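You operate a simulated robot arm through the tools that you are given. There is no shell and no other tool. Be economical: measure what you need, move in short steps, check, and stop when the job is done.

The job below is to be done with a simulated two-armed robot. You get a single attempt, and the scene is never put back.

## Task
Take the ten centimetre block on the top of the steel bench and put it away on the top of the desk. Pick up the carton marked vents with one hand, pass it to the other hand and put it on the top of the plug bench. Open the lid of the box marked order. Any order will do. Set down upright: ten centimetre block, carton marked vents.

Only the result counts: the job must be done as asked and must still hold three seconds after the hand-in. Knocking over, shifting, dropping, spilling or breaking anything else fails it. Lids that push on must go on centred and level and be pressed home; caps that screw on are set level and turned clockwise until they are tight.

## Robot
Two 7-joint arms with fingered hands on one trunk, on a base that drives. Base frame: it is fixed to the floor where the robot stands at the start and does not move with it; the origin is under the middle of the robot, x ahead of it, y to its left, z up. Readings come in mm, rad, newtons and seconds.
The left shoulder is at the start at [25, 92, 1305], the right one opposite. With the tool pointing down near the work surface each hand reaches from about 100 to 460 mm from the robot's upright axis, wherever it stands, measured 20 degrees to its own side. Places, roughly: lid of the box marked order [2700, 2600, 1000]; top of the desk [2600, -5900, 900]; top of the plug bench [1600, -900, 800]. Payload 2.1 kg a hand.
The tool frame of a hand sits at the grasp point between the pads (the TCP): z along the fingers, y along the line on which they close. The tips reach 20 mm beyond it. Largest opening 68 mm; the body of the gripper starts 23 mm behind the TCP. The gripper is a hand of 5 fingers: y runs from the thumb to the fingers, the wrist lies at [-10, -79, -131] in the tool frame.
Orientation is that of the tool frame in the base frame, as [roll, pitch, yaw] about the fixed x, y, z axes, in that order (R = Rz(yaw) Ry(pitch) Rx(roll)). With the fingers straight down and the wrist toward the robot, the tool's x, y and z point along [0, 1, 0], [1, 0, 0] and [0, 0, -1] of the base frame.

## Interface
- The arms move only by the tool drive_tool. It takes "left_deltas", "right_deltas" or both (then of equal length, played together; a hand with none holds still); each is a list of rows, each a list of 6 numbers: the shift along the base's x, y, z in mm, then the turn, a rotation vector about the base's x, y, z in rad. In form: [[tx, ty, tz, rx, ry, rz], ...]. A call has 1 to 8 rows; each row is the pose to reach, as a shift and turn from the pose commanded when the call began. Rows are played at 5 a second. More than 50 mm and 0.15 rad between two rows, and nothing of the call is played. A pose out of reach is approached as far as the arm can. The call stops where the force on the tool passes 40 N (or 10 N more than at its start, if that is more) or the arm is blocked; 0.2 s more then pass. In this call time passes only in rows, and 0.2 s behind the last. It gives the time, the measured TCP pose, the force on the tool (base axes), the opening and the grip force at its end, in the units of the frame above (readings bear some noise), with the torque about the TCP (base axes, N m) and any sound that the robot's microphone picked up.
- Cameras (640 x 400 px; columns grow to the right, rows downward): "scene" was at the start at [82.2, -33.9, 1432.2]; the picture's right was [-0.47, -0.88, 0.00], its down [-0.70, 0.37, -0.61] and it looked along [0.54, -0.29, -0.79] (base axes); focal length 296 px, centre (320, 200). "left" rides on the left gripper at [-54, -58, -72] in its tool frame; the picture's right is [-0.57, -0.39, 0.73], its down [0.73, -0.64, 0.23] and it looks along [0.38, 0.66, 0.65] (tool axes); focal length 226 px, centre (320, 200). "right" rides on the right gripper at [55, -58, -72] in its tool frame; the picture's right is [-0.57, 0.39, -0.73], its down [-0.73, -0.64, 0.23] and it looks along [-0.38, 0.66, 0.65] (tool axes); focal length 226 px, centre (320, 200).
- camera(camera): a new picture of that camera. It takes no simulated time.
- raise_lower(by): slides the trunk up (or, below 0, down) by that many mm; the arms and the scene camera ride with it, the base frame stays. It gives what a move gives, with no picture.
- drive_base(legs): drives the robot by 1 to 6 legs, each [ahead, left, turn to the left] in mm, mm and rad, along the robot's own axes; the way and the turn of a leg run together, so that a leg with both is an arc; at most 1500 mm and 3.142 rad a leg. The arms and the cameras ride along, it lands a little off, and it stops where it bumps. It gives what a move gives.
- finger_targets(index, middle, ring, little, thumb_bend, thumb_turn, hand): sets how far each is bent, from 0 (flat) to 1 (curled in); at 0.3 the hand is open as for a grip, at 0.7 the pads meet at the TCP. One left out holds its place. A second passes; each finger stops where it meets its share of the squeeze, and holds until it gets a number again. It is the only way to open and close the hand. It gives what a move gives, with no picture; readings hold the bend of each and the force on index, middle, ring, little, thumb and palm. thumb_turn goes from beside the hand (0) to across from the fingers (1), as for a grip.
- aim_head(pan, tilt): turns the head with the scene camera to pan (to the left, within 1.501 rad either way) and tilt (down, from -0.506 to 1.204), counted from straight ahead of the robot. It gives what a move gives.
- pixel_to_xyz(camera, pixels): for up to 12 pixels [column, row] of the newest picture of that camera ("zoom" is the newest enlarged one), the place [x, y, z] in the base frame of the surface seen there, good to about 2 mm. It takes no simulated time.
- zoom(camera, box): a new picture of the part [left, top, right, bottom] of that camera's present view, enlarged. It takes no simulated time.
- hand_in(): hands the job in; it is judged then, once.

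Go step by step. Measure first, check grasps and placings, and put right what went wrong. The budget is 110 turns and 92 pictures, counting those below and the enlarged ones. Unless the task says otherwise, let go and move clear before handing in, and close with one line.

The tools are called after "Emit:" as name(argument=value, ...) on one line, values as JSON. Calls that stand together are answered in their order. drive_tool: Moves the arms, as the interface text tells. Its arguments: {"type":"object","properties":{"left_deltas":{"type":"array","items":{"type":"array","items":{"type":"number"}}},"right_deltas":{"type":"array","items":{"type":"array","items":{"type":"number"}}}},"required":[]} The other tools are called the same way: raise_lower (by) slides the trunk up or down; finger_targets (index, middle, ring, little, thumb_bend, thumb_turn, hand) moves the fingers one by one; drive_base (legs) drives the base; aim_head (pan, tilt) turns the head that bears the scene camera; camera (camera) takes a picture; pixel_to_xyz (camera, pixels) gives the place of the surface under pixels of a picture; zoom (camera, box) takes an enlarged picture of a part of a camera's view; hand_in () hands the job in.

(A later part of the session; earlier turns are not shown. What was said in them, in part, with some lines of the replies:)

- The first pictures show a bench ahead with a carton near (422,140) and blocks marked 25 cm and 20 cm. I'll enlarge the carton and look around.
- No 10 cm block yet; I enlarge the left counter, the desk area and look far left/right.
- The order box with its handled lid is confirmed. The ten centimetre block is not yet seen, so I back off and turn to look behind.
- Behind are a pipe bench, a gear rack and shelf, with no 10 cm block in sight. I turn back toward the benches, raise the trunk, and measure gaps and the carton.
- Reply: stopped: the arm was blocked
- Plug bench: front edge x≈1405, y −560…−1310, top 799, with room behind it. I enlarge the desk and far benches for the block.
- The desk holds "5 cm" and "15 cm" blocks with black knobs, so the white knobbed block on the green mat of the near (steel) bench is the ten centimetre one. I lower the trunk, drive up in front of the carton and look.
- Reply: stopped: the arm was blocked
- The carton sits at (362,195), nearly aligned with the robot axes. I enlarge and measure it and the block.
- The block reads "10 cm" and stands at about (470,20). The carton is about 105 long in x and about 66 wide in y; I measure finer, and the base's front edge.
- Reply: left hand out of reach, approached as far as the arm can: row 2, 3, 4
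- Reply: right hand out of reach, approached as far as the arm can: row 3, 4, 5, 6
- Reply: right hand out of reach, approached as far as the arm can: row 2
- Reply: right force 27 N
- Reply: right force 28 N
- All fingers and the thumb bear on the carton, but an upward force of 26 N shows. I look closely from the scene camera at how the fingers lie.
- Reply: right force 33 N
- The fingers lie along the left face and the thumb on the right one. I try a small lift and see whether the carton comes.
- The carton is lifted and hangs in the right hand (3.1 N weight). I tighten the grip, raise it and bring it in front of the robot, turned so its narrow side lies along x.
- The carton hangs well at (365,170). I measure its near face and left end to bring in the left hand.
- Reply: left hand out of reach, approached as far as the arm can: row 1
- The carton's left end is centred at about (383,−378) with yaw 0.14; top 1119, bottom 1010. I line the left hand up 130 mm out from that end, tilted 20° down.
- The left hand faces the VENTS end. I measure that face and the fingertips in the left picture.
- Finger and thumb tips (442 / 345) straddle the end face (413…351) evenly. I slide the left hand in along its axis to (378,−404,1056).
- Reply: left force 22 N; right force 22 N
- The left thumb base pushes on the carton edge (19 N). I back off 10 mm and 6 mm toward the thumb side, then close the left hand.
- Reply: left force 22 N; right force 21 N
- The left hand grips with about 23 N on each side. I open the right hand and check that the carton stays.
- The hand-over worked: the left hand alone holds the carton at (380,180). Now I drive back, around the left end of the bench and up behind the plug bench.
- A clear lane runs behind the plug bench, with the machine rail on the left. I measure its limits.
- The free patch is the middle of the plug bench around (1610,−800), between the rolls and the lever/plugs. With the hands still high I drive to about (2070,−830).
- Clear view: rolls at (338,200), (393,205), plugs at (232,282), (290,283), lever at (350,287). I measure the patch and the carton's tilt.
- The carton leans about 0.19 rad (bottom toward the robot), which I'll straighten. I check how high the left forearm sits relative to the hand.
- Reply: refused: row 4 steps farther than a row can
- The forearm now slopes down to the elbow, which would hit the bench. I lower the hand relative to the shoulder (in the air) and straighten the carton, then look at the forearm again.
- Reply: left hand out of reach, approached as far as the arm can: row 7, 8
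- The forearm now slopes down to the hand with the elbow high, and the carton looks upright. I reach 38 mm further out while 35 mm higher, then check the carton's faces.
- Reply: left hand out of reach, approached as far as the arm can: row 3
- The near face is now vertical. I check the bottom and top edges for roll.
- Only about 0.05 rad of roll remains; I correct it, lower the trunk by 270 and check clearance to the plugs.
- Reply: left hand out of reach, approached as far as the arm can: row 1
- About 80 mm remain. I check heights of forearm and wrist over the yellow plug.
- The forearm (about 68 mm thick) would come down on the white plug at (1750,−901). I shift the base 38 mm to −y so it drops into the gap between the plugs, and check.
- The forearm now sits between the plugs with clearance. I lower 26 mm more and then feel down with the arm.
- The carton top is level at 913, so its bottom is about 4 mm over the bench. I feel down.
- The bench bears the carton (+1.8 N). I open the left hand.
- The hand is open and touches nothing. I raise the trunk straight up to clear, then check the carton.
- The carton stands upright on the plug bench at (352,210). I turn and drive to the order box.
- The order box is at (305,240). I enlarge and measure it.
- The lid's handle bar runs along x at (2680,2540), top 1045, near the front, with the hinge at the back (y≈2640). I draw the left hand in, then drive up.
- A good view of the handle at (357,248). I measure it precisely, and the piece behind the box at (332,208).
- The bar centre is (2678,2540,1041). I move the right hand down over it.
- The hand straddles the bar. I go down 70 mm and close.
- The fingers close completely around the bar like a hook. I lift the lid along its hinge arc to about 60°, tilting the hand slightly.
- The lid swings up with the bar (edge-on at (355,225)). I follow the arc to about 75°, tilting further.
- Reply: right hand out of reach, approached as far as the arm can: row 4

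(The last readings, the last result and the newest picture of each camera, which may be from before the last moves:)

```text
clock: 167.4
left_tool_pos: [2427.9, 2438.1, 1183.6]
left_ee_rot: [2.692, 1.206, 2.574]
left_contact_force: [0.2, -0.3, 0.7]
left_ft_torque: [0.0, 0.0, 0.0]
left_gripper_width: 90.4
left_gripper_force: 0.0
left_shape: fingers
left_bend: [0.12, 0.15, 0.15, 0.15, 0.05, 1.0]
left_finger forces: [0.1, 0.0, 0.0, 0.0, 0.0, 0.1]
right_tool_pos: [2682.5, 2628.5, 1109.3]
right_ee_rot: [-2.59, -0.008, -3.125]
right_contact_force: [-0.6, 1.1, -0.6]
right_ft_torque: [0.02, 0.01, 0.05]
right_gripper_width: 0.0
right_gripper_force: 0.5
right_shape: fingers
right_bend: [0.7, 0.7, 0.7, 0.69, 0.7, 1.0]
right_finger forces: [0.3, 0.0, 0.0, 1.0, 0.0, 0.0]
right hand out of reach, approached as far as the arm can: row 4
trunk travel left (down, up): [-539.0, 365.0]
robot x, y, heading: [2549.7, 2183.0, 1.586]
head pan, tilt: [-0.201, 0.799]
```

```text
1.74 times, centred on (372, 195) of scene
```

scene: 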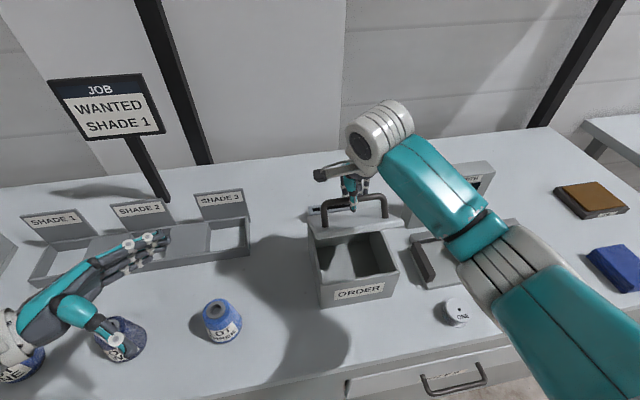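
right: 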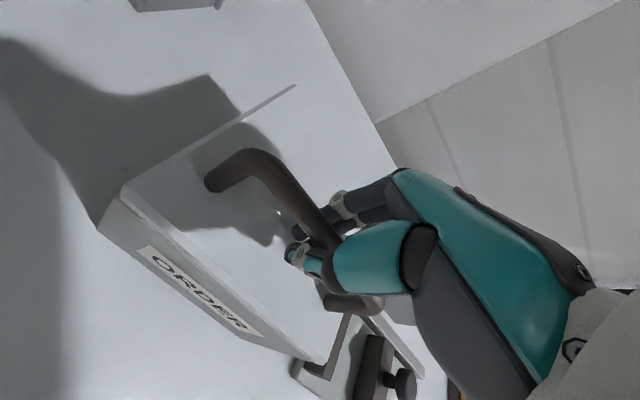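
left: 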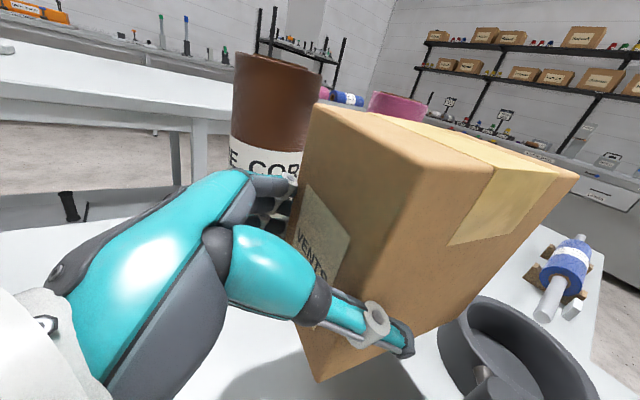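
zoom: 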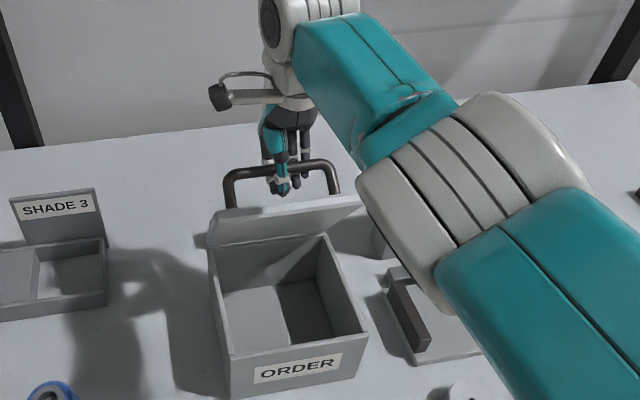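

The lid stands near 60° and the arm met its reach because of the tilt. I undo some tilt while following the arc on.

Emit:
drive_tool(right_deltas=[[0, 10, 2, 0.1, 0, 0], [0, 22, 2, 0.18, 0, 0], [0, 34, 2, 0.24, 0, 0], [0, 46, -1, 0.28, 0, 0]])

Emit:
zoom(camera="scene", box=[272, 80, 472, 310])

```text
clock: 168.4
left_tool_pos: [2428.1, 2438.4, 1183.5]
left_ee_rot: [2.696, 1.205, 2.577]
left_contact_force: [0.6, 0.1, 0.3]
left_ft_torque: [0.01, -0.01, 0.0]
left_gripper_width: 90.2
left_gripper_force: 0.0
left_shape: fingers
left_bend: [0.12, 0.15, 0.15, 0.15, 0.05, 1.0]
left_finger forces: [0.0, 0.0, 0.0, 0.0, 0.0, 0.0]
right_tool_pos: [2681.7, 2671.4, 1107.2]
right_ee_rot: [-2.87, -0.002, -3.124]
right_contact_force: [-0.3, -1.6, 0.2]
right_ft_torque: [-0.01, 0.01, -0.01]
right_gripper_width: 0.0
right_gripper_force: 0.8
right_shape: fingers
right_bend: [0.7, 0.7, 0.7, 0.7, 0.68, 1.0]
right_finger forces: [0.0, 0.0, 0.1, 0.1, 1.3, 0.1]
right hand out of reach, approached as far as the arm can: row 4
trunk travel left (down, up): [-539.0, 365.0]
robot x, y, heading: [2551.0, 2182.9, 1.587]
head pan, tilt: [-0.201, 0.799]
```

```text
1.74 times, centred on (372, 195) of scene
```

zoom: 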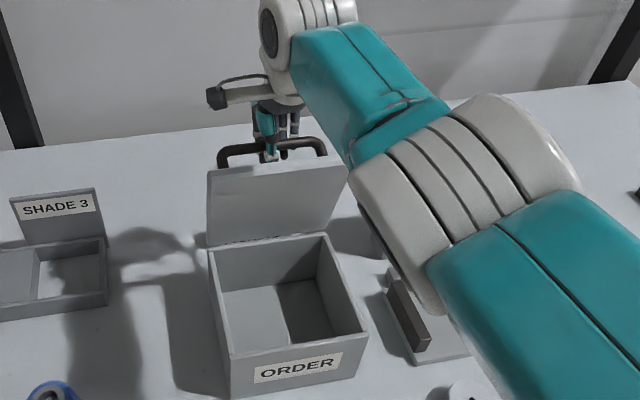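

The lid is near 83°. I continue over the top.

Emit:
drive_tool(right_deltas=[[0, 10, -2, 0.1, 0, 0], [0, 20, -6, 0.2, 0, 0], [0, 32, -12, 0.3, 0, 0], [0, 42, -20, 0.4, 0, 0]])

Emit:
zoom(camera="scene", box=[272, 80, 472, 310])

```text
clock: 169.4
left_tool_pos: [2426.0, 2438.8, 1183.6]
left_ee_rot: [2.692, 1.206, 2.573]
left_contact_force: [1.0, 0.2, 0.3]
left_ft_torque: [-0.03, 0.02, -0.01]
left_gripper_width: 90.5
left_gripper_force: 0.0
left_shape: fingers
left_bend: [0.12, 0.15, 0.15, 0.15, 0.05, 1.0]
left_finger forces: [0.0, 0.1, 0.1, 0.0, 0.0, 0.0]
right_tool_pos: [2681.4, 2712.2, 1087.2]
right_ee_rot: [3.012, 0.001, -3.127]
right_contact_force: [-0.6, -1.2, 0.1]
right_ft_torque: [-0.03, -0.02, 0.0]
right_gripper_width: 0.1
right_gripper_force: 0.7
right_shape: fingers
right_bend: [0.7, 0.7, 0.7, 0.7, 0.69, 1.0]
right_finger forces: [0.0, 0.0, 0.1, 0.1, 1.0, 0.1]
trunk travel left (down, up): [-539.0, 365.0]
robot x, y, heading: [2549.8, 2181.2, 1.586]
head pan, tilt: [-0.201, 0.799]
```

```text
1.74 times, centred on (372, 195) of scene
```

zoom: 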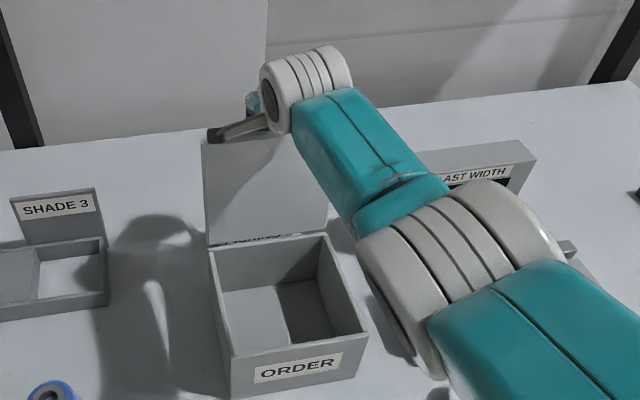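

The lid is about 105° open, past vertical. I go a bit further to feel for its stop.

Emit:
drive_tool(right_deltas=[[0, 8, -5, 0.05, 0, 0], [0, 15, -11, 0.1, 0, 0], [0, 22, -18, 0.15, 0, 0]])

Emit:
camera(camera="right")

Emit:
pixel_to_xyz(camera="scene", pixels=[[340, 210], [340, 185], [345, 165], [365, 200]])

```text
clock: 170.0
left_tool_pos: [2427.1, 2438.7, 1183.4]
left_ee_rot: [2.69, 1.207, 2.571]
left_contact_force: [0.0, -0.3, 0.2]
left_ft_torque: [-0.01, 0.02, 0.0]
left_gripper_width: 90.3
left_gripper_force: 0.1
left_shape: fingers
left_bend: [0.12, 0.15, 0.15, 0.15, 0.05, 1.0]
left_finger forces: [0.0, 0.0, 0.0, 0.2, 0.0, 0.0]
right_tool_pos: [2681.3, 2725.5, 1085.0]
right_ee_rot: [2.906, 0.004, -3.124]
right_contact_force: [1.6, 0.3, 15.0]
right_ft_torque: [-1.22, -0.22, 0.15]
right_gripper_width: 2.8
right_gripper_force: 4.1
right_shape: fingers
right_bend: [0.7, 0.7, 0.7, 0.7, 0.65, 1.0]
right_finger forces: [0.0, 0.0, 0.1, 0.1, 7.9, 0.1]
right hand out of reach, approached as far as the arm can: row 2
trunk travel left (down, up): [-539.0, 365.0]
robot x, y, heading: [2555.8, 2184.5, 1.592]
head pan, tilt: [-0.201, 0.799]
stopped in row 2 (right hand): the force on the tool passed its limit at 51 N (the readings are from after the stop); the commanded pose is now the measured one
```

```text
22 pictures are left
```

right: 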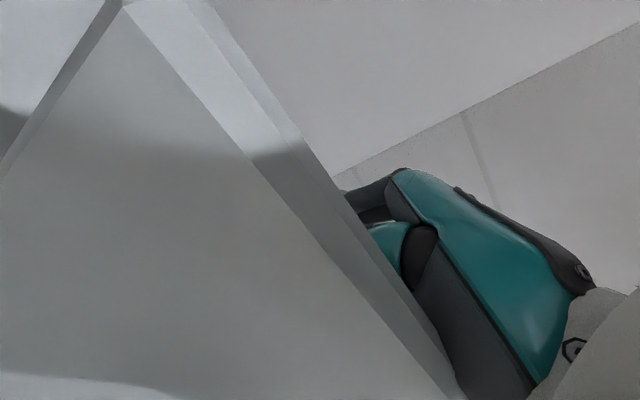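

```text
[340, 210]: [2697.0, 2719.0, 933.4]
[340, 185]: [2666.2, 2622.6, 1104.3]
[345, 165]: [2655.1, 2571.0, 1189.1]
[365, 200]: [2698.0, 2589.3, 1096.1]
```

The hand met the lid's edge (51 N) with the lid past vertical at ~110°. I open the fingers, ease the thumb, and draw up step by step.

Emit:
finger_targets(hand="right", index=0.2, middle=0.2, ring=0.2, little=0.2, thumb_bend=0.4)

Emit:
drive_tool(right_deltas=[[0, 0, 12, 0, 0, 0], [0, 0, 25, 0, 0, 0], [0, 0, 40, 0, 0, 0]])

Emit:
zoom(camera="scene", box=[272, 80, 472, 310])

```text
clock: 171.0
left_tool_pos: [2426.4, 2438.0, 1184.0]
left_ee_rot: [2.685, 1.207, 2.566]
left_contact_force: [0.3, 0.7, -0.6]
left_ft_torque: [-0.02, 0.01, -0.01]
left_gripper_width: 90.2
left_gripper_force: 0.1
left_shape: fingers
left_bend: [0.12, 0.15, 0.15, 0.15, 0.05, 1.0]
left_finger forces: [0.0, 0.0, 0.0, 0.1, 0.0, 0.0]
right_tool_pos: [2680.2, 2724.9, 1086.5]
right_ee_rot: [2.905, 0.003, -3.124]
right_contact_force: [1.7, 6.3, 30.8]
right_ft_torque: [-1.87, -0.26, 0.18]
right_gripper_width: 63.8
right_gripper_force: 0.0
right_shape: fingers
right_bend: [0.2, 0.2, 0.2, 0.2, 0.4, 0.99]
right_finger forces: [0.0, 0.0, 0.0, 0.0, 0.0, 0.0]
trunk travel left (down, up): [-539.0, 365.0]
robot x, y, heading: [2552.7, 2184.5, 1.583]
head pan, tilt: [-0.201, 0.799]
```

```text
clock: 171.8
left_tool_pos: [2426.5, 2439.9, 1184.7]
left_ee_rot: [2.698, 1.207, 2.578]
left_contact_force: [-0.5, -0.5, -0.3]
left_ft_torque: [0.01, 0.06, 0.02]
left_gripper_width: 90.3
left_gripper_force: 0.1
left_shape: fingers
left_bend: [0.12, 0.15, 0.15, 0.15, 0.05, 1.0]
left_finger forces: [0.0, 0.0, 0.0, 0.0, 0.0, 0.0]
right_tool_pos: [2682.8, 2727.3, 1124.5]
right_ee_rot: [2.911, 0.004, -3.126]
right_contact_force: [-0.2, 0.4, 0.2]
right_ft_torque: [-0.01, 0.03, -0.01]
right_gripper_width: 63.4
right_gripper_force: 0.1
right_shape: fingers
right_bend: [0.2, 0.2, 0.2, 0.2, 0.4, 0.99]
right_finger forces: [0.0, 0.0, 0.1, 0.1, 0.0, 0.0]
trunk travel left (down, up): [-539.0, 365.0]
robot x, y, heading: [2554.0, 2180.6, 1.581]
head pan, tilt: [-0.201, 0.799]
```

```text
1.74 times, centred on (372, 195) of scene
```

zoom: 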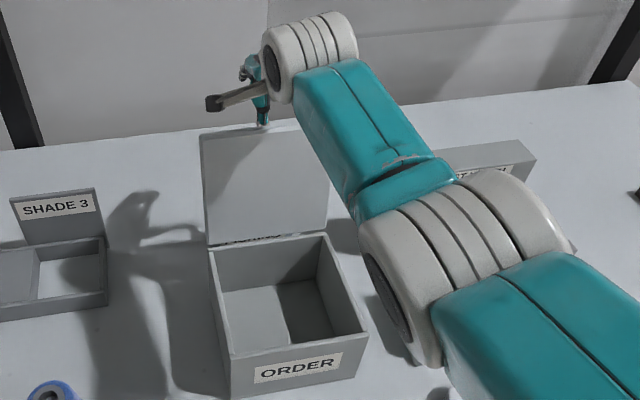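

No force remains and the lid stays open. I raise the trunk to clear it, then back the base away and look.

Emit:
raise_lower(by=160)

Emit:
drive_base(legs=[[-450, 0, 0]])

Emit:
aim_head(pan=-0.2, tilt=0.6)

Emit:
zoom(camera="scene", box=[160, 120, 480, 320])

```text
clock: 173.7
left_tool_pos: [2427.9, 2438.8, 1343.7]
left_ee_rot: [2.691, 1.208, 2.571]
left_contact_force: [-0.6, -0.7, 0.6]
left_ft_torque: [-0.02, -0.01, 0.01]
left_gripper_width: 90.4
left_gripper_force: 0.1
left_shape: fingers
left_bend: [0.12, 0.15, 0.15, 0.15, 0.05, 1.0]
left_finger forces: [0.0, 0.1, 0.1, 0.0, 0.1, 0.0]
right_tool_pos: [2680.9, 2726.0, 1283.9]
right_ee_rot: [2.909, 0.004, -3.124]
right_contact_force: [0.5, -0.2, 0.2]
right_ft_torque: [0.0, -0.01, -0.01]
right_gripper_width: 63.7
right_gripper_force: 0.0
right_shape: fingers
right_bend: [0.2, 0.2, 0.2, 0.2, 0.4, 0.99]
right_finger forces: [0.0, 0.0, 0.0, 0.1, 0.1, 0.1]
trunk travel left (down, up): [-699.0, 205.0]
robot x, y, heading: [2552.9, 2182.4, 1.585]
head pan, tilt: [-0.201, 0.799]
```

```text
clock: 176.4
left_tool_pos: [2433.3, 1987.8, 1343.0]
left_ee_rot: [2.691, 1.207, 2.563]
left_contact_force: [0.7, 0.5, 0.2]
left_ft_torque: [0.01, 0.02, 0.0]
left_gripper_width: 90.3
left_gripper_force: 0.1
left_shape: fingers
left_bend: [0.12, 0.15, 0.15, 0.15, 0.05, 1.0]
left_finger forces: [0.0, 0.1, 0.0, 0.0, 0.1, 0.0]
right_tool_pos: [2690.0, 2272.9, 1283.8]
right_ee_rot: [2.91, 0.003, -3.131]
right_contact_force: [-0.6, 0.1, -0.3]
right_ft_torque: [0.01, 0.02, 0.0]
right_gripper_width: 63.7
right_gripper_force: 0.0
right_shape: fingers
right_bend: [0.2, 0.2, 0.2, 0.2, 0.4, 0.99]
right_finger forces: [0.0, 0.0, 0.0, 0.0, 0.0, 0.0]
trunk travel left (down, up): [-699.0, 205.0]
robot x, y, heading: [2558.7, 1731.5, 1.577]
head pan, tilt: [-0.201, 0.799]
```

```text
clock: 177.1
left_tool_pos: [2433.9, 1988.8, 1344.1]
left_ee_rot: [2.695, 1.206, 2.57]
left_contact_force: [-0.5, 0.1, 0.1]
left_ft_torque: [-0.01, 0.01, 0.0]
left_gripper_width: 90.4
left_gripper_force: 0.0
left_shape: fingers
left_bend: [0.12, 0.15, 0.15, 0.15, 0.05, 1.0]
left_finger forces: [0.1, 0.1, 0.1, 0.0, 0.0, 0.0]
right_tool_pos: [2689.4, 2273.7, 1284.6]
right_ee_rot: [2.91, 0.003, -3.132]
right_contact_force: [-0.8, -0.3, 0.6]
right_ft_torque: [0.01, 0.0, -0.01]
right_gripper_width: 63.5
right_gripper_force: 0.0
right_shape: fingers
right_bend: [0.2, 0.2, 0.2, 0.2, 0.4, 0.99]
right_finger forces: [0.0, 0.1, 0.0, 0.0, 0.0, 0.1]
trunk travel left (down, up): [-699.0, 205.0]
robot x, y, heading: [2557.6, 1733.1, 1.579]
head pan, tilt: [-0.201, 0.6]
```

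```text
2.00 times, centred on (320, 220) of scene
```

zoom: 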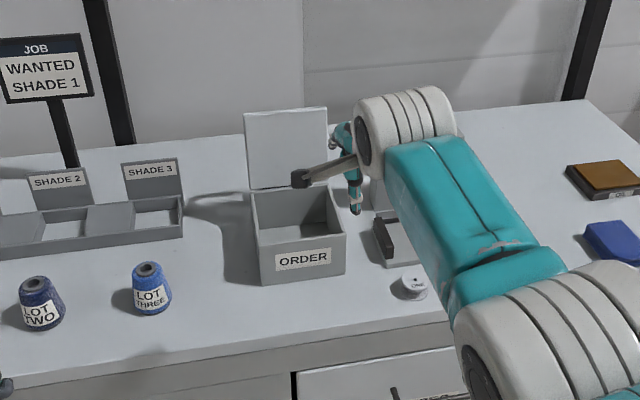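

The lid stands open by itself. I straighten and pull in the right hand, then drive back round to the front of the steel bench by the 10 cm block.

Emit:
drive_tool(right_deltas=[[0, -40, 0, -0.1, 0, 0], [0, -85, 0, -0.2, 0, 0], [0, -130, 0, -0.232, 0, 0], [0, -170, 0, -0.232, 0, 0]])

Emit:
drive_base(legs=[[0, 0, -1.579], [0, -680, 0], [-1400, 0, 0], [-1400, 0, 0], [0, -890, 0]])

Emit:
aim_head(pan=0.0, tilt=0.6)

Emit:
camera(camera="scene")

```text
clock: 178.1
left_tool_pos: [2434.1, 1988.2, 1343.6]
left_ee_rot: [2.696, 1.206, 2.569]
left_contact_force: [0.8, 0.4, -0.3]
left_ft_torque: [0.03, -0.02, 0.02]
left_gripper_width: 90.2
left_gripper_force: 0.0
left_shape: fingers
left_bend: [0.12, 0.15, 0.15, 0.15, 0.05, 1.0]
left_finger forces: [0.0, 0.1, 0.0, 0.0, 0.1, 0.1]
right_tool_pos: [2691.7, 2102.2, 1284.2]
right_ee_rot: [-3.139, 0.002, -3.131]
right_contact_force: [0.6, 0.4, -0.3]
right_ft_torque: [0.0, 0.0, 0.02]
right_gripper_width: 63.9
right_gripper_force: 0.0
right_shape: fingers
right_bend: [0.2, 0.2, 0.2, 0.2, 0.4, 0.99]
right_finger forces: [0.1, 0.1, 0.1, 0.1, 0.0, 0.0]
trunk travel left (down, up): [-699.0, 205.0]
robot x, y, heading: [2560.0, 1730.9, 1.582]
head pan, tilt: [-0.201, 0.6]
```

```text
clock: 203.3
left_tool_pos: [-30.1, 364.6, 1343.4]
left_ee_rot: [2.695, 1.205, 0.932]
left_contact_force: [0.7, 0.6, 0.4]
left_ft_torque: [0.03, -0.02, 0.03]
left_gripper_width: 90.2
left_gripper_force: 0.1
left_shape: fingers
left_bend: [0.12, 0.15, 0.15, 0.15, 0.05, 1.0]
left_finger forces: [0.0, 0.1, 0.1, 0.0, 0.0, 0.0]
right_tool_pos: [68.4, 99.5, 1283.6]
right_ee_rot: [-3.141, 0.004, 1.515]
right_contact_force: [-0.3, 0.7, -1.2]
right_ft_torque: [-0.02, 0.0, -0.01]
right_gripper_width: 63.9
right_gripper_force: 0.0
right_shape: fingers
right_bend: [0.2, 0.2, 0.2, 0.2, 0.4, 0.99]
right_finger forces: [0.0, 0.0, 0.1, 0.1, 0.0, 0.0]
trunk travel left (down, up): [-699.0, 205.0]
robot x, y, heading: [-291.5, 257.5, -0.06]
head pan, tilt: [-0.201, 0.6]
```

```text
clock: 204.0
left_tool_pos: [-29.6, 364.1, 1344.3]
left_ee_rot: [2.697, 1.208, 0.935]
left_contact_force: [-0.1, 0.2, 0.3]
left_ft_torque: [-0.04, -0.02, -0.01]
left_gripper_width: 90.1
left_gripper_force: 0.1
left_shape: fingers
left_bend: [0.12, 0.15, 0.15, 0.15, 0.05, 1.0]
left_finger forces: [0.0, 0.1, 0.0, 0.1, 0.1, 0.0]
right_tool_pos: [67.5, 100.0, 1283.4]
right_ee_rot: [-3.141, 0.001, 1.516]
right_contact_force: [0.3, 0.3, -0.4]
right_ft_torque: [-0.02, 0.0, -0.02]
right_gripper_width: 64.0
right_gripper_force: 0.2
right_shape: fingers
right_bend: [0.2, 0.2, 0.2, 0.2, 0.4, 0.99]
right_finger forces: [0.1, 0.1, 0.0, 0.0, 0.1, 0.0]
trunk travel left (down, up): [-699.0, 205.0]
robot x, y, heading: [-295.9, 254.6, -0.055]
head pan, tilt: [0.0, 0.6]
```

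```text
19 pictures are left
```

scene: 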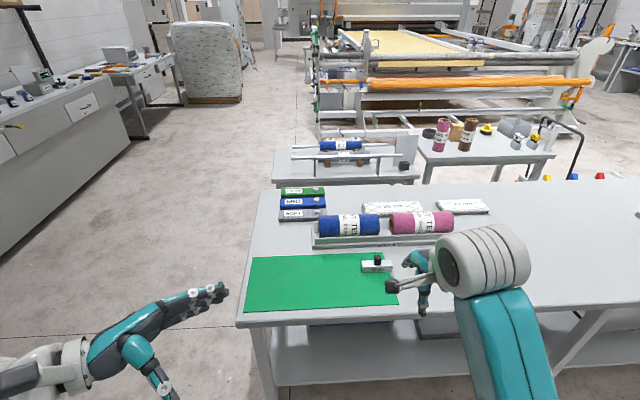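

I close in to about (55,165) and lower the trunk, then look at the block.

Emit:
drive_base(legs=[[0, -90, 0.055], [345, 0, 0]])

Emit:
raise_lower(by=-230)

Emit:
aim_head(pan=-0.2, tilt=0.95)

Emit:
camera(camera="scene")

```text
clock: 207.0
left_tool_pos: [310.2, 284.7, 1343.3]
left_ee_rot: [2.698, 1.205, 0.985]
left_contact_force: [-0.8, -0.8, -0.1]
left_ft_torque: [-0.01, 0.0, -0.02]
left_gripper_width: 90.3
left_gripper_force: 0.0
left_shape: fingers
left_bend: [0.12, 0.15, 0.15, 0.15, 0.05, 1.0]
left_finger forces: [0.1, 0.1, 0.0, 0.0, 0.0, 0.0]
right_tool_pos: [421.9, 25.3, 1282.6]
right_ee_rot: [-3.141, 0.001, 1.565]
right_contact_force: [-0.2, -0.2, 0.0]
right_ft_torque: [-0.01, -0.01, 0.03]
right_gripper_width: 63.9
right_gripper_force: 0.1
right_shape: fingers
right_bend: [0.2, 0.2, 0.2, 0.2, 0.4, 0.99]
right_finger forces: [0.0, 0.1, 0.1, 0.0, 0.0, 0.0]
trunk travel left (down, up): [-699.0, 205.0]
robot x, y, heading: [49.4, 166.3, -0.014]
head pan, tilt: [0.0, 0.6]
```

```text
clock: 209.4
left_tool_pos: [309.9, 284.1, 1114.0]
left_ee_rot: [2.697, 1.206, 0.985]
left_contact_force: [-0.4, -1.0, 0.8]
left_ft_torque: [0.01, 0.01, -0.02]
left_gripper_width: 90.0
left_gripper_force: 0.0
left_shape: fingers
left_bend: [0.12, 0.15, 0.15, 0.15, 0.05, 1.0]
left_finger forces: [0.0, 0.1, 0.0, 0.0, 0.0, 0.0]
right_tool_pos: [420.7, 25.6, 1053.4]
right_ee_rot: [3.14, 0.001, 1.565]
right_contact_force: [0.6, -0.1, 0.5]
right_ft_torque: [0.02, -0.03, 0.01]
right_gripper_width: 63.9
right_gripper_force: 0.1
right_shape: fingers
right_bend: [0.2, 0.2, 0.2, 0.2, 0.4, 0.99]
right_finger forces: [0.0, 0.1, 0.0, 0.1, 0.0, 0.1]
trunk travel left (down, up): [-469.0, 435.0]
robot x, y, heading: [50.8, 163.0, -0.002]
head pan, tilt: [0.0, 0.6]
```

```text
clock: 210.2
left_tool_pos: [309.4, 285.5, 1114.0]
left_ee_rot: [2.692, 1.206, 0.98]
left_contact_force: [0.6, 0.1, -0.4]
left_ft_torque: [0.0, 0.03, 0.02]
left_gripper_width: 90.2
left_gripper_force: 0.0
left_shape: fingers
left_bend: [0.12, 0.15, 0.15, 0.15, 0.05, 1.0]
left_finger forces: [0.1, 0.0, 0.1, 0.0, 0.0, 0.0]
right_tool_pos: [420.6, 25.6, 1053.2]
right_ee_rot: [-3.141, 0.001, 1.565]
right_contact_force: [-0.1, -1.3, 0.5]
right_ft_torque: [0.02, 0.02, -0.03]
right_gripper_width: 63.7
right_gripper_force: 0.0
right_shape: fingers
right_bend: [0.2, 0.2, 0.2, 0.2, 0.4, 0.99]
right_finger forces: [0.0, 0.1, 0.0, 0.1, 0.0, 0.0]
trunk travel left (down, up): [-469.0, 435.0]
robot x, y, heading: [48.8, 165.0, -0.011]
head pan, tilt: [-0.201, 0.949]
```

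```text
18 pictures are left
```

scene: 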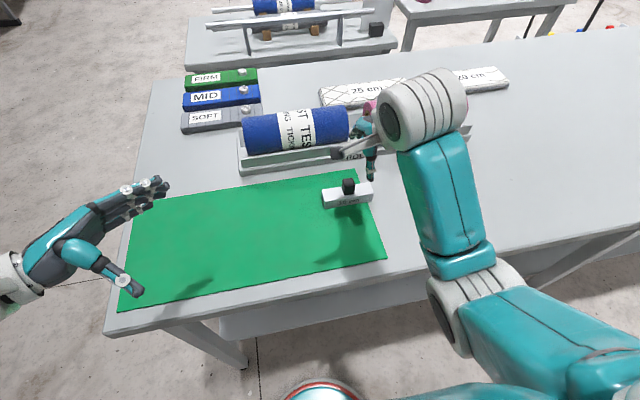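

Emit:
zoom(camera="scene", box=[300, 165, 396, 225])

Emit:
pixel_to_xyz(camera="zoom", pixels=[[155, 210], [470, 165], [150, 245], [480, 205], [320, 95], [345, 100], [320, 160], [290, 140], [160, 180], [455, 130], [250, 220], [400, 165]])

```text
6.67 times, centred on (348, 195) of scene
```

zoom: 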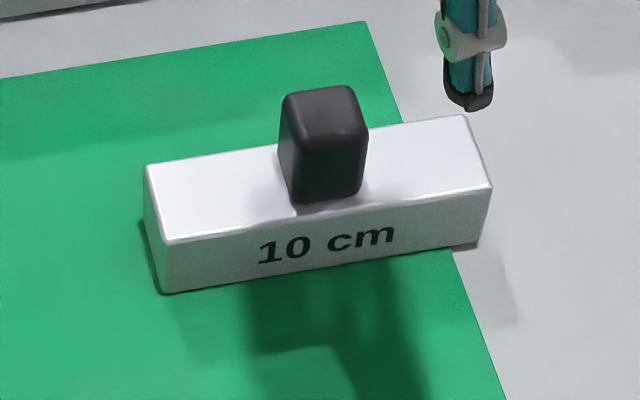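

```text
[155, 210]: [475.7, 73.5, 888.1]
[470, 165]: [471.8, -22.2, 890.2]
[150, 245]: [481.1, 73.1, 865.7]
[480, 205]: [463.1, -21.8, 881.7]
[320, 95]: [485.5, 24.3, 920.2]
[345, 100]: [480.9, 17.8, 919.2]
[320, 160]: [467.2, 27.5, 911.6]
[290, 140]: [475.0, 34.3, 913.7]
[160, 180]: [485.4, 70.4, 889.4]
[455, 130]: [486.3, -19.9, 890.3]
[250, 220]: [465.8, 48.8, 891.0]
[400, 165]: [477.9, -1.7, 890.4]
```

The block has a knob at (479,25), about 22 wide and 30 high (890–920), its own top at 890. I bring the right hand over the knob and down to TCP 914.

Emit:
finger_targets(hand="right", index=0.4, middle=0.4, ring=0.4, little=0.4, thumb_bend=0.4)

Emit:
drive_tool(right_deltas=[[30, 0, -20, 0, 0, 0], [58, 0, -50, 0, 0, 0], [58, 0, -90, 0, 0, 0], [58, 0, -120, 0, 0, 0], [58, 0, -139, 0, 0, 0]])

Emit:
camera(camera="right")

```text
clock: 211.2
left_tool_pos: [310.3, 284.5, 1113.7]
left_ee_rot: [2.693, 1.207, 0.98]
left_contact_force: [-0.5, 0.0, 0.2]
left_ft_torque: [0.01, -0.03, -0.03]
left_gripper_width: 90.3
left_gripper_force: 0.0
left_shape: fingers
left_bend: [0.12, 0.15, 0.15, 0.15, 0.05, 1.0]
left_finger forces: [0.0, 0.1, 0.0, 0.1, 0.1, 0.0]
right_tool_pos: [420.7, 25.2, 1053.7]
right_ee_rot: [3.142, 0.002, 1.565]
right_contact_force: [0.0, 0.4, -0.3]
right_ft_torque: [0.01, 0.05, 0.01]
right_gripper_width: 46.0
right_gripper_force: 0.1
right_shape: fingers
right_bend: [0.4, 0.4, 0.4, 0.4, 0.4, 0.99]
right_finger forces: [0.0, 0.1, 0.0, 0.1, 0.1, 0.0]
trunk travel left (down, up): [-469.0, 435.0]
robot x, y, heading: [51.7, 164.5, -0.006]
head pan, tilt: [-0.201, 0.949]
```

```text
clock: 212.4
left_tool_pos: [310.0, 283.3, 1113.4]
left_ee_rot: [2.695, 1.205, 0.982]
left_contact_force: [-0.4, 0.7, 0.5]
left_ft_torque: [-0.01, -0.02, 0.03]
left_gripper_width: 90.5
left_gripper_force: 0.0
left_shape: fingers
left_bend: [0.12, 0.15, 0.15, 0.15, 0.05, 1.0]
left_finger forces: [0.0, 0.1, 0.0, 0.1, 0.1, 0.0]
right_tool_pos: [480.5, 26.6, 911.9]
right_ee_rot: [-3.14, 0.001, 1.567]
right_contact_force: [0.0, -0.1, -0.8]
right_ft_torque: [0.02, 0.03, -0.02]
right_gripper_width: 46.0
right_gripper_force: 0.0
right_shape: fingers
right_bend: [0.4, 0.4, 0.4, 0.4, 0.4, 0.99]
right_finger forces: [0.0, 0.0, 0.0, 0.1, 0.1, 0.0]
trunk travel left (down, up): [-469.0, 435.0]
robot x, y, heading: [51.4, 166.7, -0.012]
head pan, tilt: [-0.201, 0.949]
```

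```text
16 pictures are left
```

right: 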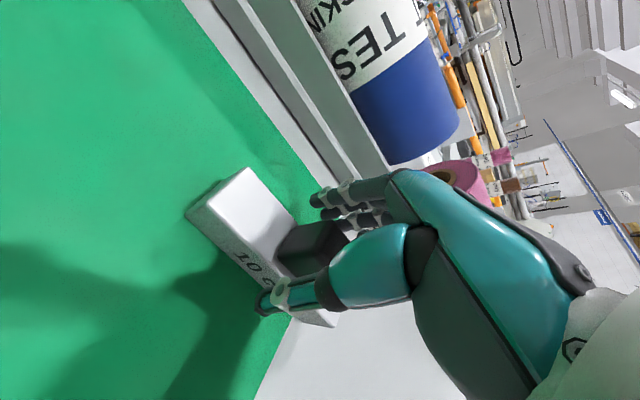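

The knob lies between thumb and fingers with no contact force. I close and lift a little.

Emit:
finger_targets(hand="right", index=0.6, middle=0.72, ring=0.72, little=0.6, thumb_bend=0.7)

Emit:
drive_tool(right_deltas=[[0, 0, 10, 0, 0, 0], [0, 0, 40, 0, 0, 0], [0, 0, 80, 0, 0, 0]])

Emit:
camera(camera="scene")

```text
clock: 213.4
left_tool_pos: [311.3, 285.0, 1113.5]
left_ee_rot: [2.693, 1.206, 0.981]
left_contact_force: [0.1, 0.1, 0.3]
left_ft_torque: [0.04, 0.01, 0.0]
left_gripper_width: 90.0
left_gripper_force: 0.0
left_shape: fingers
left_bend: [0.12, 0.15, 0.15, 0.15, 0.05, 1.0]
left_finger forces: [0.0, 0.1, 0.0, 0.1, 0.0, 0.0]
right_tool_pos: [481.2, 26.6, 913.3]
right_ee_rot: [3.14, 0.001, 1.566]
right_contact_force: [-1.0, -0.6, -0.2]
right_ft_torque: [0.01, -0.01, 0.01]
right_gripper_width: 14.7
right_gripper_force: 5.1
right_shape: fingers
right_bend: [0.59, 0.62, 0.71, 0.6, 0.57, 1.0]
right_finger forces: [0.1, 4.2, 1.6, 0.0, 5.4, 0.0]
trunk travel left (down, up): [-469.0, 435.0]
robot x, y, heading: [51.8, 163.0, -0.011]
head pan, tilt: [-0.201, 0.949]
```

```text
clock: 214.2
left_tool_pos: [311.4, 283.7, 1114.1]
left_ee_rot: [2.693, 1.206, 0.982]
left_contact_force: [0.4, 0.7, -0.6]
left_ft_torque: [0.0, 0.02, -0.01]
left_gripper_width: 90.2
left_gripper_force: 0.2
left_shape: fingers
left_bend: [0.12, 0.15, 0.15, 0.15, 0.05, 1.0]
left_finger forces: [0.0, 0.0, 0.0, 0.0, 0.0, 0.0]
right_tool_pos: [478.7, 27.3, 995.4]
right_ee_rot: [-3.141, 0.001, 1.567]
right_contact_force: [-0.4, 0.0, -1.6]
right_ft_torque: [0.03, -0.02, 0.0]
right_gripper_width: 14.7
right_gripper_force: 5.3
right_shape: fingers
right_bend: [0.59, 0.63, 0.72, 0.6, 0.57, 1.0]
right_finger forces: [0.3, 4.0, 1.3, 0.1, 5.1, 0.0]
trunk travel left (down, up): [-469.0, 435.0]
robot x, y, heading: [47.3, 163.6, -0.011]
head pan, tilt: [-0.201, 0.949]
```

```text
15 pictures are left
```

scene: 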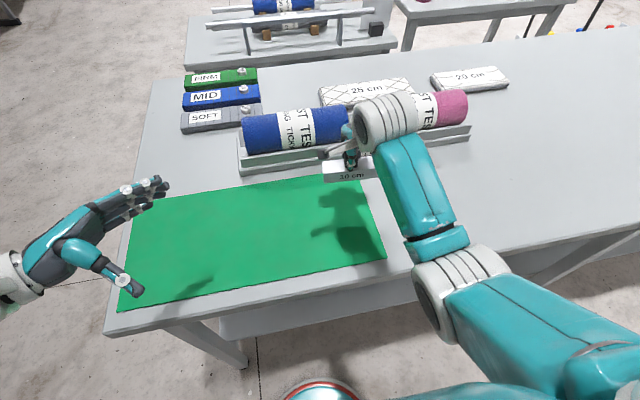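

The block hangs level from its knob (1.6 N). I tighten a bit, and drive back and along the bench's front toward the desk.

Emit:
finger_targets(hand="right", middle=0.9, ring=0.85, thumb_bend=0.8)

Emit:
drive_base(legs=[[-350, 0, 0.01], [0, 0, -1.571], [1500, 0, 0], [1500, 0, 0], [1400, 0, 0]])

Emit:
aim_head(pan=0.75, tilt=0.3)

Emit:
camera(camera="scene")

```text
clock: 215.2
left_tool_pos: [310.4, 283.7, 1113.6]
left_ee_rot: [2.695, 1.204, 0.984]
left_contact_force: [0.7, -0.4, -0.8]
left_ft_torque: [0.0, -0.02, -0.02]
left_gripper_width: 90.1
left_gripper_force: 0.0
left_shape: fingers
left_bend: [0.12, 0.15, 0.15, 0.15, 0.05, 1.0]
left_finger forces: [0.0, 0.0, 0.0, 0.1, 0.0, 0.0]
right_tool_pos: [479.4, 27.5, 994.3]
right_ee_rot: [-3.141, 0.002, 1.565]
right_contact_force: [-0.4, -0.4, -1.2]
right_ft_torque: [0.03, 0.02, 0.01]
right_gripper_width: 14.3
right_gripper_force: 11.9
right_shape: fingers
right_bend: [0.58, 0.61, 0.85, 0.6, 0.63, 0.96]
right_finger forces: [1.2, 10.5, 0.4, 0.0, 11.6, 0.1]
trunk travel left (down, up): [-469.0, 435.0]
robot x, y, heading: [51.6, 162.8, -0.008]
head pan, tilt: [-0.201, 0.949]
```

```text
clock: 241.8
left_tool_pos: [-261.6, -4456.6, 1114.1]
left_ee_rot: [2.695, 1.206, -0.604]
left_contact_force: [-0.1, 0.4, 0.1]
left_ft_torque: [0.0, 0.0, 0.0]
left_gripper_width: 90.2
left_gripper_force: 0.0
left_shape: fingers
left_bend: [0.12, 0.15, 0.15, 0.15, 0.05, 1.0]
left_finger forces: [0.0, 0.0, 0.0, 0.0, 0.0, 0.0]
right_tool_pos: [-520.2, -4621.2, 995.3]
right_ee_rot: [-3.141, 0.001, -0.018]
right_contact_force: [-1.1, -0.2, -2.5]
right_ft_torque: [-0.01, 0.0, -0.04]
right_gripper_width: 13.9
right_gripper_force: 11.3
right_shape: fingers
right_bend: [0.58, 0.62, 0.85, 0.6, 0.63, 0.96]
right_finger forces: [1.0, 10.4, 0.3, 0.1, 11.4, 0.0]
trunk travel left (down, up): [-469.0, 435.0]
robot x, y, heading: [-376.8, -4192.9, -1.597]
head pan, tilt: [-0.201, 0.949]
```

```text
clock: 243.0
left_tool_pos: [-260.1, -4455.6, 1114.7]
left_ee_rot: [2.691, 1.205, -0.605]
left_contact_force: [-0.3, 0.6, 0.4]
left_ft_torque: [-0.03, 0.02, -0.02]
left_gripper_width: 90.2
left_gripper_force: 0.0
left_shape: fingers
left_bend: [0.12, 0.15, 0.15, 0.15, 0.05, 1.0]
left_finger forces: [0.0, 0.1, 0.0, 0.0, 0.0, 0.0]
right_tool_pos: [-520.8, -4621.3, 994.5]
right_ee_rot: [-3.14, 0.002, -0.018]
right_contact_force: [-0.6, 0.6, -2.6]
right_ft_torque: [-0.02, 0.01, -0.04]
right_gripper_width: 14.3
right_gripper_force: 11.1
right_shape: fingers
right_bend: [0.58, 0.62, 0.85, 0.6, 0.63, 0.96]
right_finger forces: [1.1, 10.3, 0.3, 0.0, 11.4, 0.0]
trunk travel left (down, up): [-469.0, 435.0]
robot x, y, heading: [-378.1, -4196.3, -1.59]
head pan, tilt: [0.75, 0.3]
```

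```text
14 pictures are left
```

scene: 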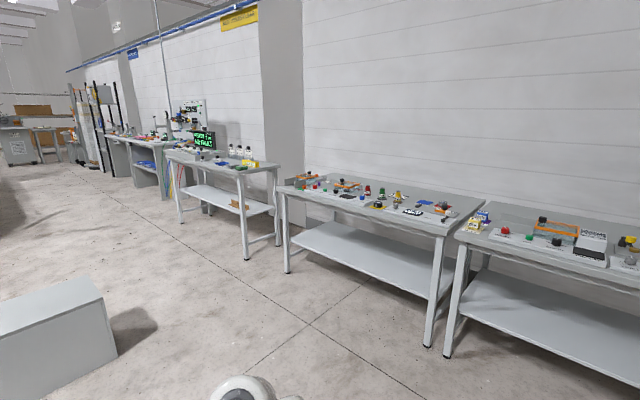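

The desk is at (225,165); the low cabinet at (55,330) must be passed. I measure both.

Emit:
pixel_to_xyz(camera="scene", pixels=[[118, 355], [102, 290], [30, 390], [245, 258], [279, 165], [242, 174], [168, 155], [285, 190], [287, 272], [230, 168], [215, 163]])

Emit:
zoom(camera="scene", box=[160, 130, 288, 210])

```text
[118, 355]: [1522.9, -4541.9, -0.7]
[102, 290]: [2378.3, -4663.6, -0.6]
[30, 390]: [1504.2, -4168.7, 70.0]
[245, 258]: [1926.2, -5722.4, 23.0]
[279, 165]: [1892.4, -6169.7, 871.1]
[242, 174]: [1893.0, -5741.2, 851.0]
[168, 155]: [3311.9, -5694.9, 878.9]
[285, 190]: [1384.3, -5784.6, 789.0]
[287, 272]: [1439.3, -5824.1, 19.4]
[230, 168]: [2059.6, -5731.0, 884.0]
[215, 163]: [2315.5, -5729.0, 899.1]
```

```text
5.00 times, centred on (224, 170) of scene
```

zoom: 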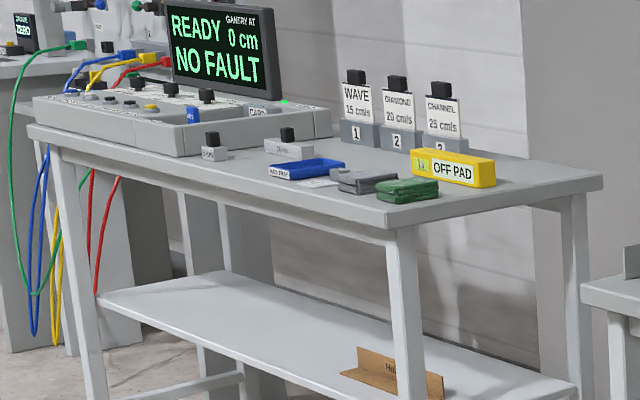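

The cabinet reaches y≈−4540 and the desk front edge is y≈−5735, top 900. I go to y≈−5030 and strafe to about x≈2270, facing the desk.

Emit:
drive_base(legs=[[840, 0, 0.02], [0, 1350, 0], [0, 1300, 0]])

Emit:
aim_head(pan=-0.1, tilt=0.55)

Emit:
camera(camera="scene")

```text
clock: 260.0
left_tool_pos: [2381.2, -5350.7, 1113.1]
left_ee_rot: [2.694, 1.206, -0.62]
left_contact_force: [0.6, 0.4, -0.1]
left_ft_torque: [-0.01, -0.01, -0.01]
left_gripper_width: 90.2
left_gripper_force: 0.1
left_shape: fingers
left_bend: [0.12, 0.15, 0.15, 0.15, 0.05, 1.0]
left_finger forces: [0.0, 0.0, 0.0, 0.1, 0.0, 0.0]
right_tool_pos: [2117.9, -5510.8, 993.7]
right_ee_rot: [3.142, 0.0, -0.036]
right_contact_force: [0.3, -0.1, -2.7]
right_ft_torque: [-0.01, -0.04, 0.01]
right_gripper_width: 14.2
right_gripper_force: 11.4
right_shape: fingers
right_bend: [0.58, 0.62, 0.85, 0.6, 0.63, 0.96]
right_finger forces: [1.0, 10.3, 0.3, 0.1, 11.4, 0.0]
trunk travel left (down, up): [-469.0, 435.0]
robot x, y, heading: [2267.0, -5090.3, -1.611]
head pan, tilt: [0.75, 0.3]
```

```text
clock: 261.1
left_tool_pos: [2380.9, -5350.4, 1114.0]
left_ee_rot: [2.693, 1.206, -0.621]
left_contact_force: [-0.6, 0.4, -0.2]
left_ft_torque: [0.02, 0.01, 0.02]
left_gripper_width: 90.1
left_gripper_force: 0.1
left_shape: fingers
left_bend: [0.12, 0.15, 0.15, 0.15, 0.05, 1.0]
left_finger forces: [0.0, 0.0, 0.0, 0.1, 0.0, 0.1]
right_tool_pos: [2117.6, -5511.4, 993.9]
right_ee_rot: [-3.141, 0.003, -0.038]
right_contact_force: [0.2, 0.8, -2.5]
right_ft_torque: [0.02, 0.01, 0.02]
right_gripper_width: 14.0
right_gripper_force: 12.3
right_shape: fingers
right_bend: [0.58, 0.62, 0.85, 0.6, 0.63, 0.96]
right_finger forces: [1.1, 10.3, 0.2, 0.0, 11.5, 0.0]
trunk travel left (down, up): [-469.0, 435.0]
robot x, y, heading: [2271.4, -5088.1, -1.608]
head pan, tilt: [-0.099, 0.55]
```

```text
12 pictures are left
```

scene: 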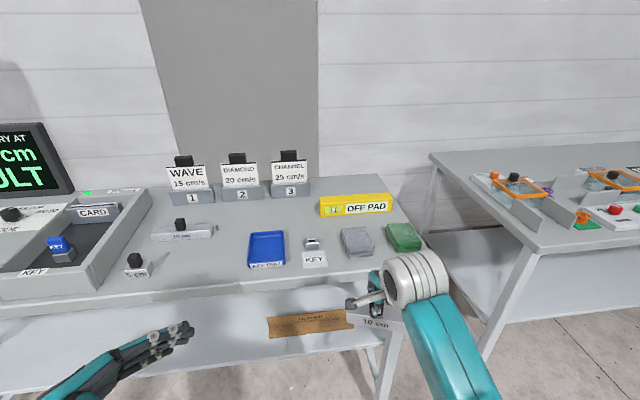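

A free patch lies between the 5 cm block (135,268) and the key tray (267,250). I measure it.

Emit:
pixel_to_xyz(camera="scene", pixels=[[200, 265], [248, 265], [152, 272], [180, 280], [230, 250], [210, 295], [210, 238], [250, 235], [375, 320], [365, 322], [393, 322]])

```text
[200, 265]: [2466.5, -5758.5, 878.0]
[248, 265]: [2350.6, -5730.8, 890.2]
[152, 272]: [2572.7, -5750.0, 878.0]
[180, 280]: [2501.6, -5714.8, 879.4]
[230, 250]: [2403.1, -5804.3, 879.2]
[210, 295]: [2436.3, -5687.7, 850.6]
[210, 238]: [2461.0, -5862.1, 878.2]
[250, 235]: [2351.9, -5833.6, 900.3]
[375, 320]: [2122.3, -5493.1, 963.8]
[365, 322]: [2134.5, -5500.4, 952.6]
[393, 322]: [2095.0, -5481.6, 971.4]
```

The desk top there is 878.5 and the target centre is (2460,−5775). I drive into place.

Emit:
drive_base(legs=[[0, 335, 0.04], [240, 0, 0]])

Emit:
aim_head(pan=-0.25, tilt=0.95)

Emit:
camera(camera="scene")

```text
clock: 264.7
left_tool_pos: [2725.3, -5590.7, 1113.5]
left_ee_rot: [2.699, 1.208, -0.57]
left_contact_force: [0.1, -0.9, -0.3]
left_ft_torque: [0.03, -0.01, -0.02]
left_gripper_width: 90.2
left_gripper_force: 0.1
left_shape: fingers
left_bend: [0.12, 0.15, 0.15, 0.15, 0.05, 1.0]
left_finger forces: [0.0, 0.1, 0.0, 0.1, 0.0, 0.1]
right_tool_pos: [2470.5, -5761.8, 993.8]
right_ee_rot: [3.141, 0.002, 0.01]
right_contact_force: [0.4, 0.1, -1.9]
right_ft_torque: [-0.01, -0.03, 0.01]
right_gripper_width: 14.1
right_gripper_force: 11.8
right_shape: fingers
right_bend: [0.58, 0.62, 0.85, 0.6, 0.63, 0.96]
right_finger forces: [1.1, 10.4, 0.4, 0.1, 11.4, 0.0]
trunk travel left (down, up): [-469.0, 435.0]
robot x, y, heading: [2599.1, -5328.3, -1.563]
head pan, tilt: [-0.099, 0.55]
```

```text
clock: 265.6
left_tool_pos: [2724.7, -5590.8, 1113.1]
left_ee_rot: [2.689, 1.206, -0.581]
left_contact_force: [-0.3, 0.2, 0.1]
left_ft_torque: [-0.01, 0.0, 0.0]
left_gripper_width: 90.3
left_gripper_force: 0.2
left_shape: fingers
left_bend: [0.12, 0.15, 0.15, 0.15, 0.05, 1.0]
left_finger forces: [0.0, 0.0, 0.0, 0.0, 0.1, 0.0]
right_tool_pos: [2469.5, -5762.0, 993.5]
right_ee_rot: [3.141, 0.001, 0.01]
right_contact_force: [0.5, 0.0, -2.3]
right_ft_torque: [0.0, -0.04, 0.0]
right_gripper_width: 14.2
right_gripper_force: 11.6
right_shape: fingers
right_bend: [0.58, 0.62, 0.85, 0.6, 0.63, 0.96]
right_finger forces: [1.0, 10.3, 0.3, 0.0, 11.5, 0.0]
trunk travel left (down, up): [-469.0, 435.0]
robot x, y, heading: [2602.3, -5330.8, -1.558]
head pan, tilt: [-0.25, 0.949]
```

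```text
11 pictures are left
```

scene: 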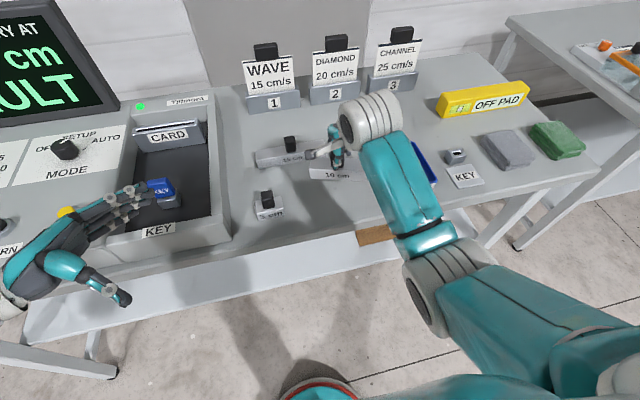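

The block hangs above the free patch. I lower it to just above the desk and check its level.

Emit:
drive_tool(right_deltas=[[0, 0, -25, 0, 0, 0], [0, 0, -45, 0, 0, 0], [0, 0, -55, 0, 0, 0]])

Emit:
zoom(camera="scene", box=[240, 110, 400, 230])

```text
clock: 266.4
left_tool_pos: [2724.3, -5590.1, 1114.1]
left_ee_rot: [2.691, 1.205, -0.576]
left_contact_force: [-0.4, 1.0, 0.2]
left_ft_torque: [0.0, 0.01, -0.01]
left_gripper_width: 90.3
left_gripper_force: 0.1
left_shape: fingers
left_bend: [0.12, 0.15, 0.15, 0.15, 0.05, 1.0]
left_finger forces: [0.1, 0.1, 0.0, 0.1, 0.0, 0.0]
right_tool_pos: [2469.6, -5762.9, 939.2]
right_ee_rot: [3.141, 0.001, 0.01]
right_contact_force: [0.5, 0.6, -2.6]
right_ft_torque: [-0.02, 0.02, -0.01]
right_gripper_width: 14.1
right_gripper_force: 11.4
right_shape: fingers
right_bend: [0.58, 0.62, 0.85, 0.6, 0.63, 0.96]
right_finger forces: [1.0, 10.4, 0.3, 0.0, 11.5, 0.1]
trunk travel left (down, up): [-469.0, 435.0]
robot x, y, heading: [2597.2, -5333.8, -1.57]
head pan, tilt: [-0.25, 0.949]
```

```text
3.33 times, centred on (320, 170) of scene
```

zoom: 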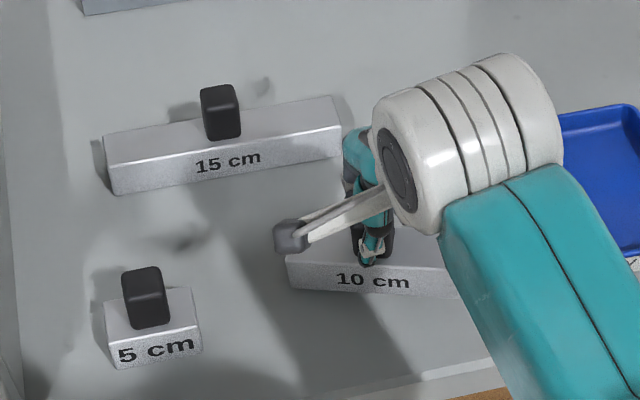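

The block is level. I feel down gently.

Emit:
drive_tool(right_deltas=[[0, 0, -3, 0, 0, 0], [0, 0, -5, 0, 0, 0], [0, 0, -7, 0, 0, 0], [0, 0, -8, 0, 0, 0]])

```text
clock: 267.4
left_tool_pos: [2724.0, -5589.5, 1114.4]
left_ee_rot: [2.695, 1.206, -0.574]
left_contact_force: [0.4, -0.1, 0.5]
left_ft_torque: [0.0, 0.01, -0.03]
left_gripper_width: 90.1
left_gripper_force: 0.1
left_shape: fingers
left_bend: [0.12, 0.15, 0.15, 0.15, 0.05, 1.0]
left_finger forces: [0.0, 0.0, 0.0, 0.0, 0.0, 0.0]
right_tool_pos: [2468.9, -5763.2, 931.3]
right_ee_rot: [3.14, 0.002, 0.009]
right_contact_force: [-1.2, 0.3, 0.7]
right_ft_torque: [-0.05, -0.07, 0.0]
right_gripper_width: 14.2
right_gripper_force: 13.9
right_shape: fingers
right_bend: [0.58, 0.62, 0.85, 0.6, 0.64, 0.96]
right_finger forces: [2.0, 10.1, 3.1, 0.1, 11.7, 0.0]
trunk travel left (down, up): [-469.0, 435.0]
robot x, y, heading: [2597.9, -5331.0, -1.565]
head pan, tilt: [-0.25, 0.949]
```

The desk bears it (+0.7 N). I let go and rise straight up.

Emit:
finger_targets(hand="right", index=0.4, middle=0.4, ring=0.4, little=0.4, thumb_bend=0.4)

Emit:
drive_tool(right_deltas=[[0, 0, 15, 0, 0, 0], [0, 0, 45, 0, 0, 0], [0, 0, 90, 0, 0, 0], [0, 0, 135, 0, 0, 0]])

Emit:
drive_base(legs=[[-350, 0, 0]])

Emit:
aim_head(pan=-0.1, tilt=0.6)

Emit:
camera(camera="scene")

```text
clock: 268.4
left_tool_pos: [2723.6, -5590.2, 1114.7]
left_ee_rot: [2.692, 1.206, -0.577]
left_contact_force: [-1.1, -0.9, 0.0]
left_ft_torque: [0.01, 0.02, -0.04]
left_gripper_width: 90.2
left_gripper_force: 0.1
left_shape: fingers
left_bend: [0.12, 0.15, 0.15, 0.15, 0.05, 1.0]
left_finger forces: [0.0, 0.0, 0.0, 0.0, 0.0, 0.0]
right_tool_pos: [2469.3, -5762.1, 931.6]
right_ee_rot: [3.141, 0.001, 0.01]
right_contact_force: [-0.5, -0.2, 0.4]
right_ft_torque: [0.03, -0.02, 0.0]
right_gripper_width: 45.2
right_gripper_force: 0.1
right_shape: fingers
right_bend: [0.4, 0.4, 0.4, 0.4, 0.4, 0.99]
right_finger forces: [0.0, 0.1, 0.0, 0.1, 0.0, 0.0]
trunk travel left (down, up): [-469.0, 435.0]
robot x, y, heading: [2600.9, -5329.1, -1.564]
head pan, tilt: [-0.25, 0.949]
```

```text
clock: 269.4
left_tool_pos: [2724.4, -5590.0, 1114.7]
left_ee_rot: [2.691, 1.206, -0.578]
left_contact_force: [0.1, -0.1, 0.5]
left_ft_torque: [0.05, 0.02, 0.01]
left_gripper_width: 90.2
left_gripper_force: 0.0
left_shape: fingers
left_bend: [0.12, 0.15, 0.15, 0.15, 0.05, 1.0]
left_finger forces: [0.0, 0.0, 0.0, 0.1, 0.0, 0.0]
right_tool_pos: [2471.2, -5762.5, 1066.3]
right_ee_rot: [3.141, 0.001, 0.009]
right_contact_force: [0.9, -0.5, -0.5]
right_ft_torque: [0.0, -0.01, -0.01]
right_gripper_width: 45.4
right_gripper_force: 0.1
right_shape: fingers
right_bend: [0.4, 0.4, 0.4, 0.4, 0.4, 0.99]
right_finger forces: [0.0, 0.1, 0.0, 0.0, 0.0, 0.1]
trunk travel left (down, up): [-469.0, 435.0]
robot x, y, heading: [2598.6, -5331.8, -1.564]
head pan, tilt: [-0.25, 0.949]
```

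```text
clock: 271.6
left_tool_pos: [2721.6, -5238.9, 1112.8]
left_ee_rot: [2.693, 1.206, -0.582]
left_contact_force: [0.2, 0.0, -0.2]
left_ft_torque: [0.0, -0.01, -0.01]
left_gripper_width: 90.2
left_gripper_force: 0.1
left_shape: fingers
left_bend: [0.12, 0.15, 0.15, 0.15, 0.05, 1.0]
left_finger forces: [0.0, 0.1, 0.0, 0.0, 0.0, 0.0]
right_tool_pos: [2467.2, -5409.6, 1065.5]
right_ee_rot: [-3.141, 0.001, 0.003]
right_contact_force: [-0.1, -0.2, -0.2]
right_ft_torque: [0.02, -0.02, -0.03]
right_gripper_width: 45.7
right_gripper_force: 0.1
right_shape: fingers
right_bend: [0.4, 0.4, 0.4, 0.4, 0.4, 0.99]
right_finger forces: [0.1, 0.1, 0.0, 0.0, 0.0, 0.1]
trunk travel left (down, up): [-469.0, 435.0]
robot x, y, heading: [2601.0, -4979.0, -1.571]
head pan, tilt: [-0.25, 0.949]
```

```text
clock: 272.5
left_tool_pos: [2721.0, -5238.5, 1114.2]
left_ee_rot: [2.691, 1.206, -0.583]
left_contact_force: [0.2, -0.3, 0.0]
left_ft_torque: [0.01, -0.01, 0.02]
left_gripper_width: 90.2
left_gripper_force: 0.0
left_shape: fingers
left_bend: [0.12, 0.15, 0.15, 0.15, 0.05, 1.0]
left_finger forces: [0.0, 0.0, 0.1, 0.0, 0.1, 0.1]
right_tool_pos: [2466.9, -5409.9, 1066.0]
right_ee_rot: [-3.14, 0.002, 0.002]
right_contact_force: [-0.1, -1.4, 0.1]
right_ft_torque: [-0.02, 0.0, -0.01]
right_gripper_width: 45.5
right_gripper_force: 0.1
right_shape: fingers
right_bend: [0.4, 0.4, 0.4, 0.4, 0.4, 0.99]
right_finger forces: [0.0, 0.1, 0.0, 0.0, 0.0, 0.0]
trunk travel left (down, up): [-469.0, 435.0]
robot x, y, heading: [2598.8, -4980.9, -1.568]
head pan, tilt: [-0.099, 0.6]
```

```text
9 pictures are left
```

scene: 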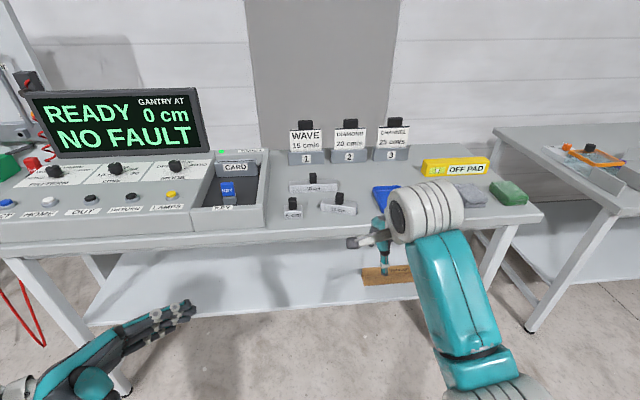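

The 10 cm block stands upright on the desk at (338,205). The carton was seen standing on the plug bench and the order lid open by itself, and both hands are clear, so I hand in.

Emit:
hand_in()

```text
The job is handed in.
```

The job is handed in: the ten centimetre block is on the desk, the carton marked vents was passed from the right hand to the left and set on the plug bench, and the order box's lid is open.
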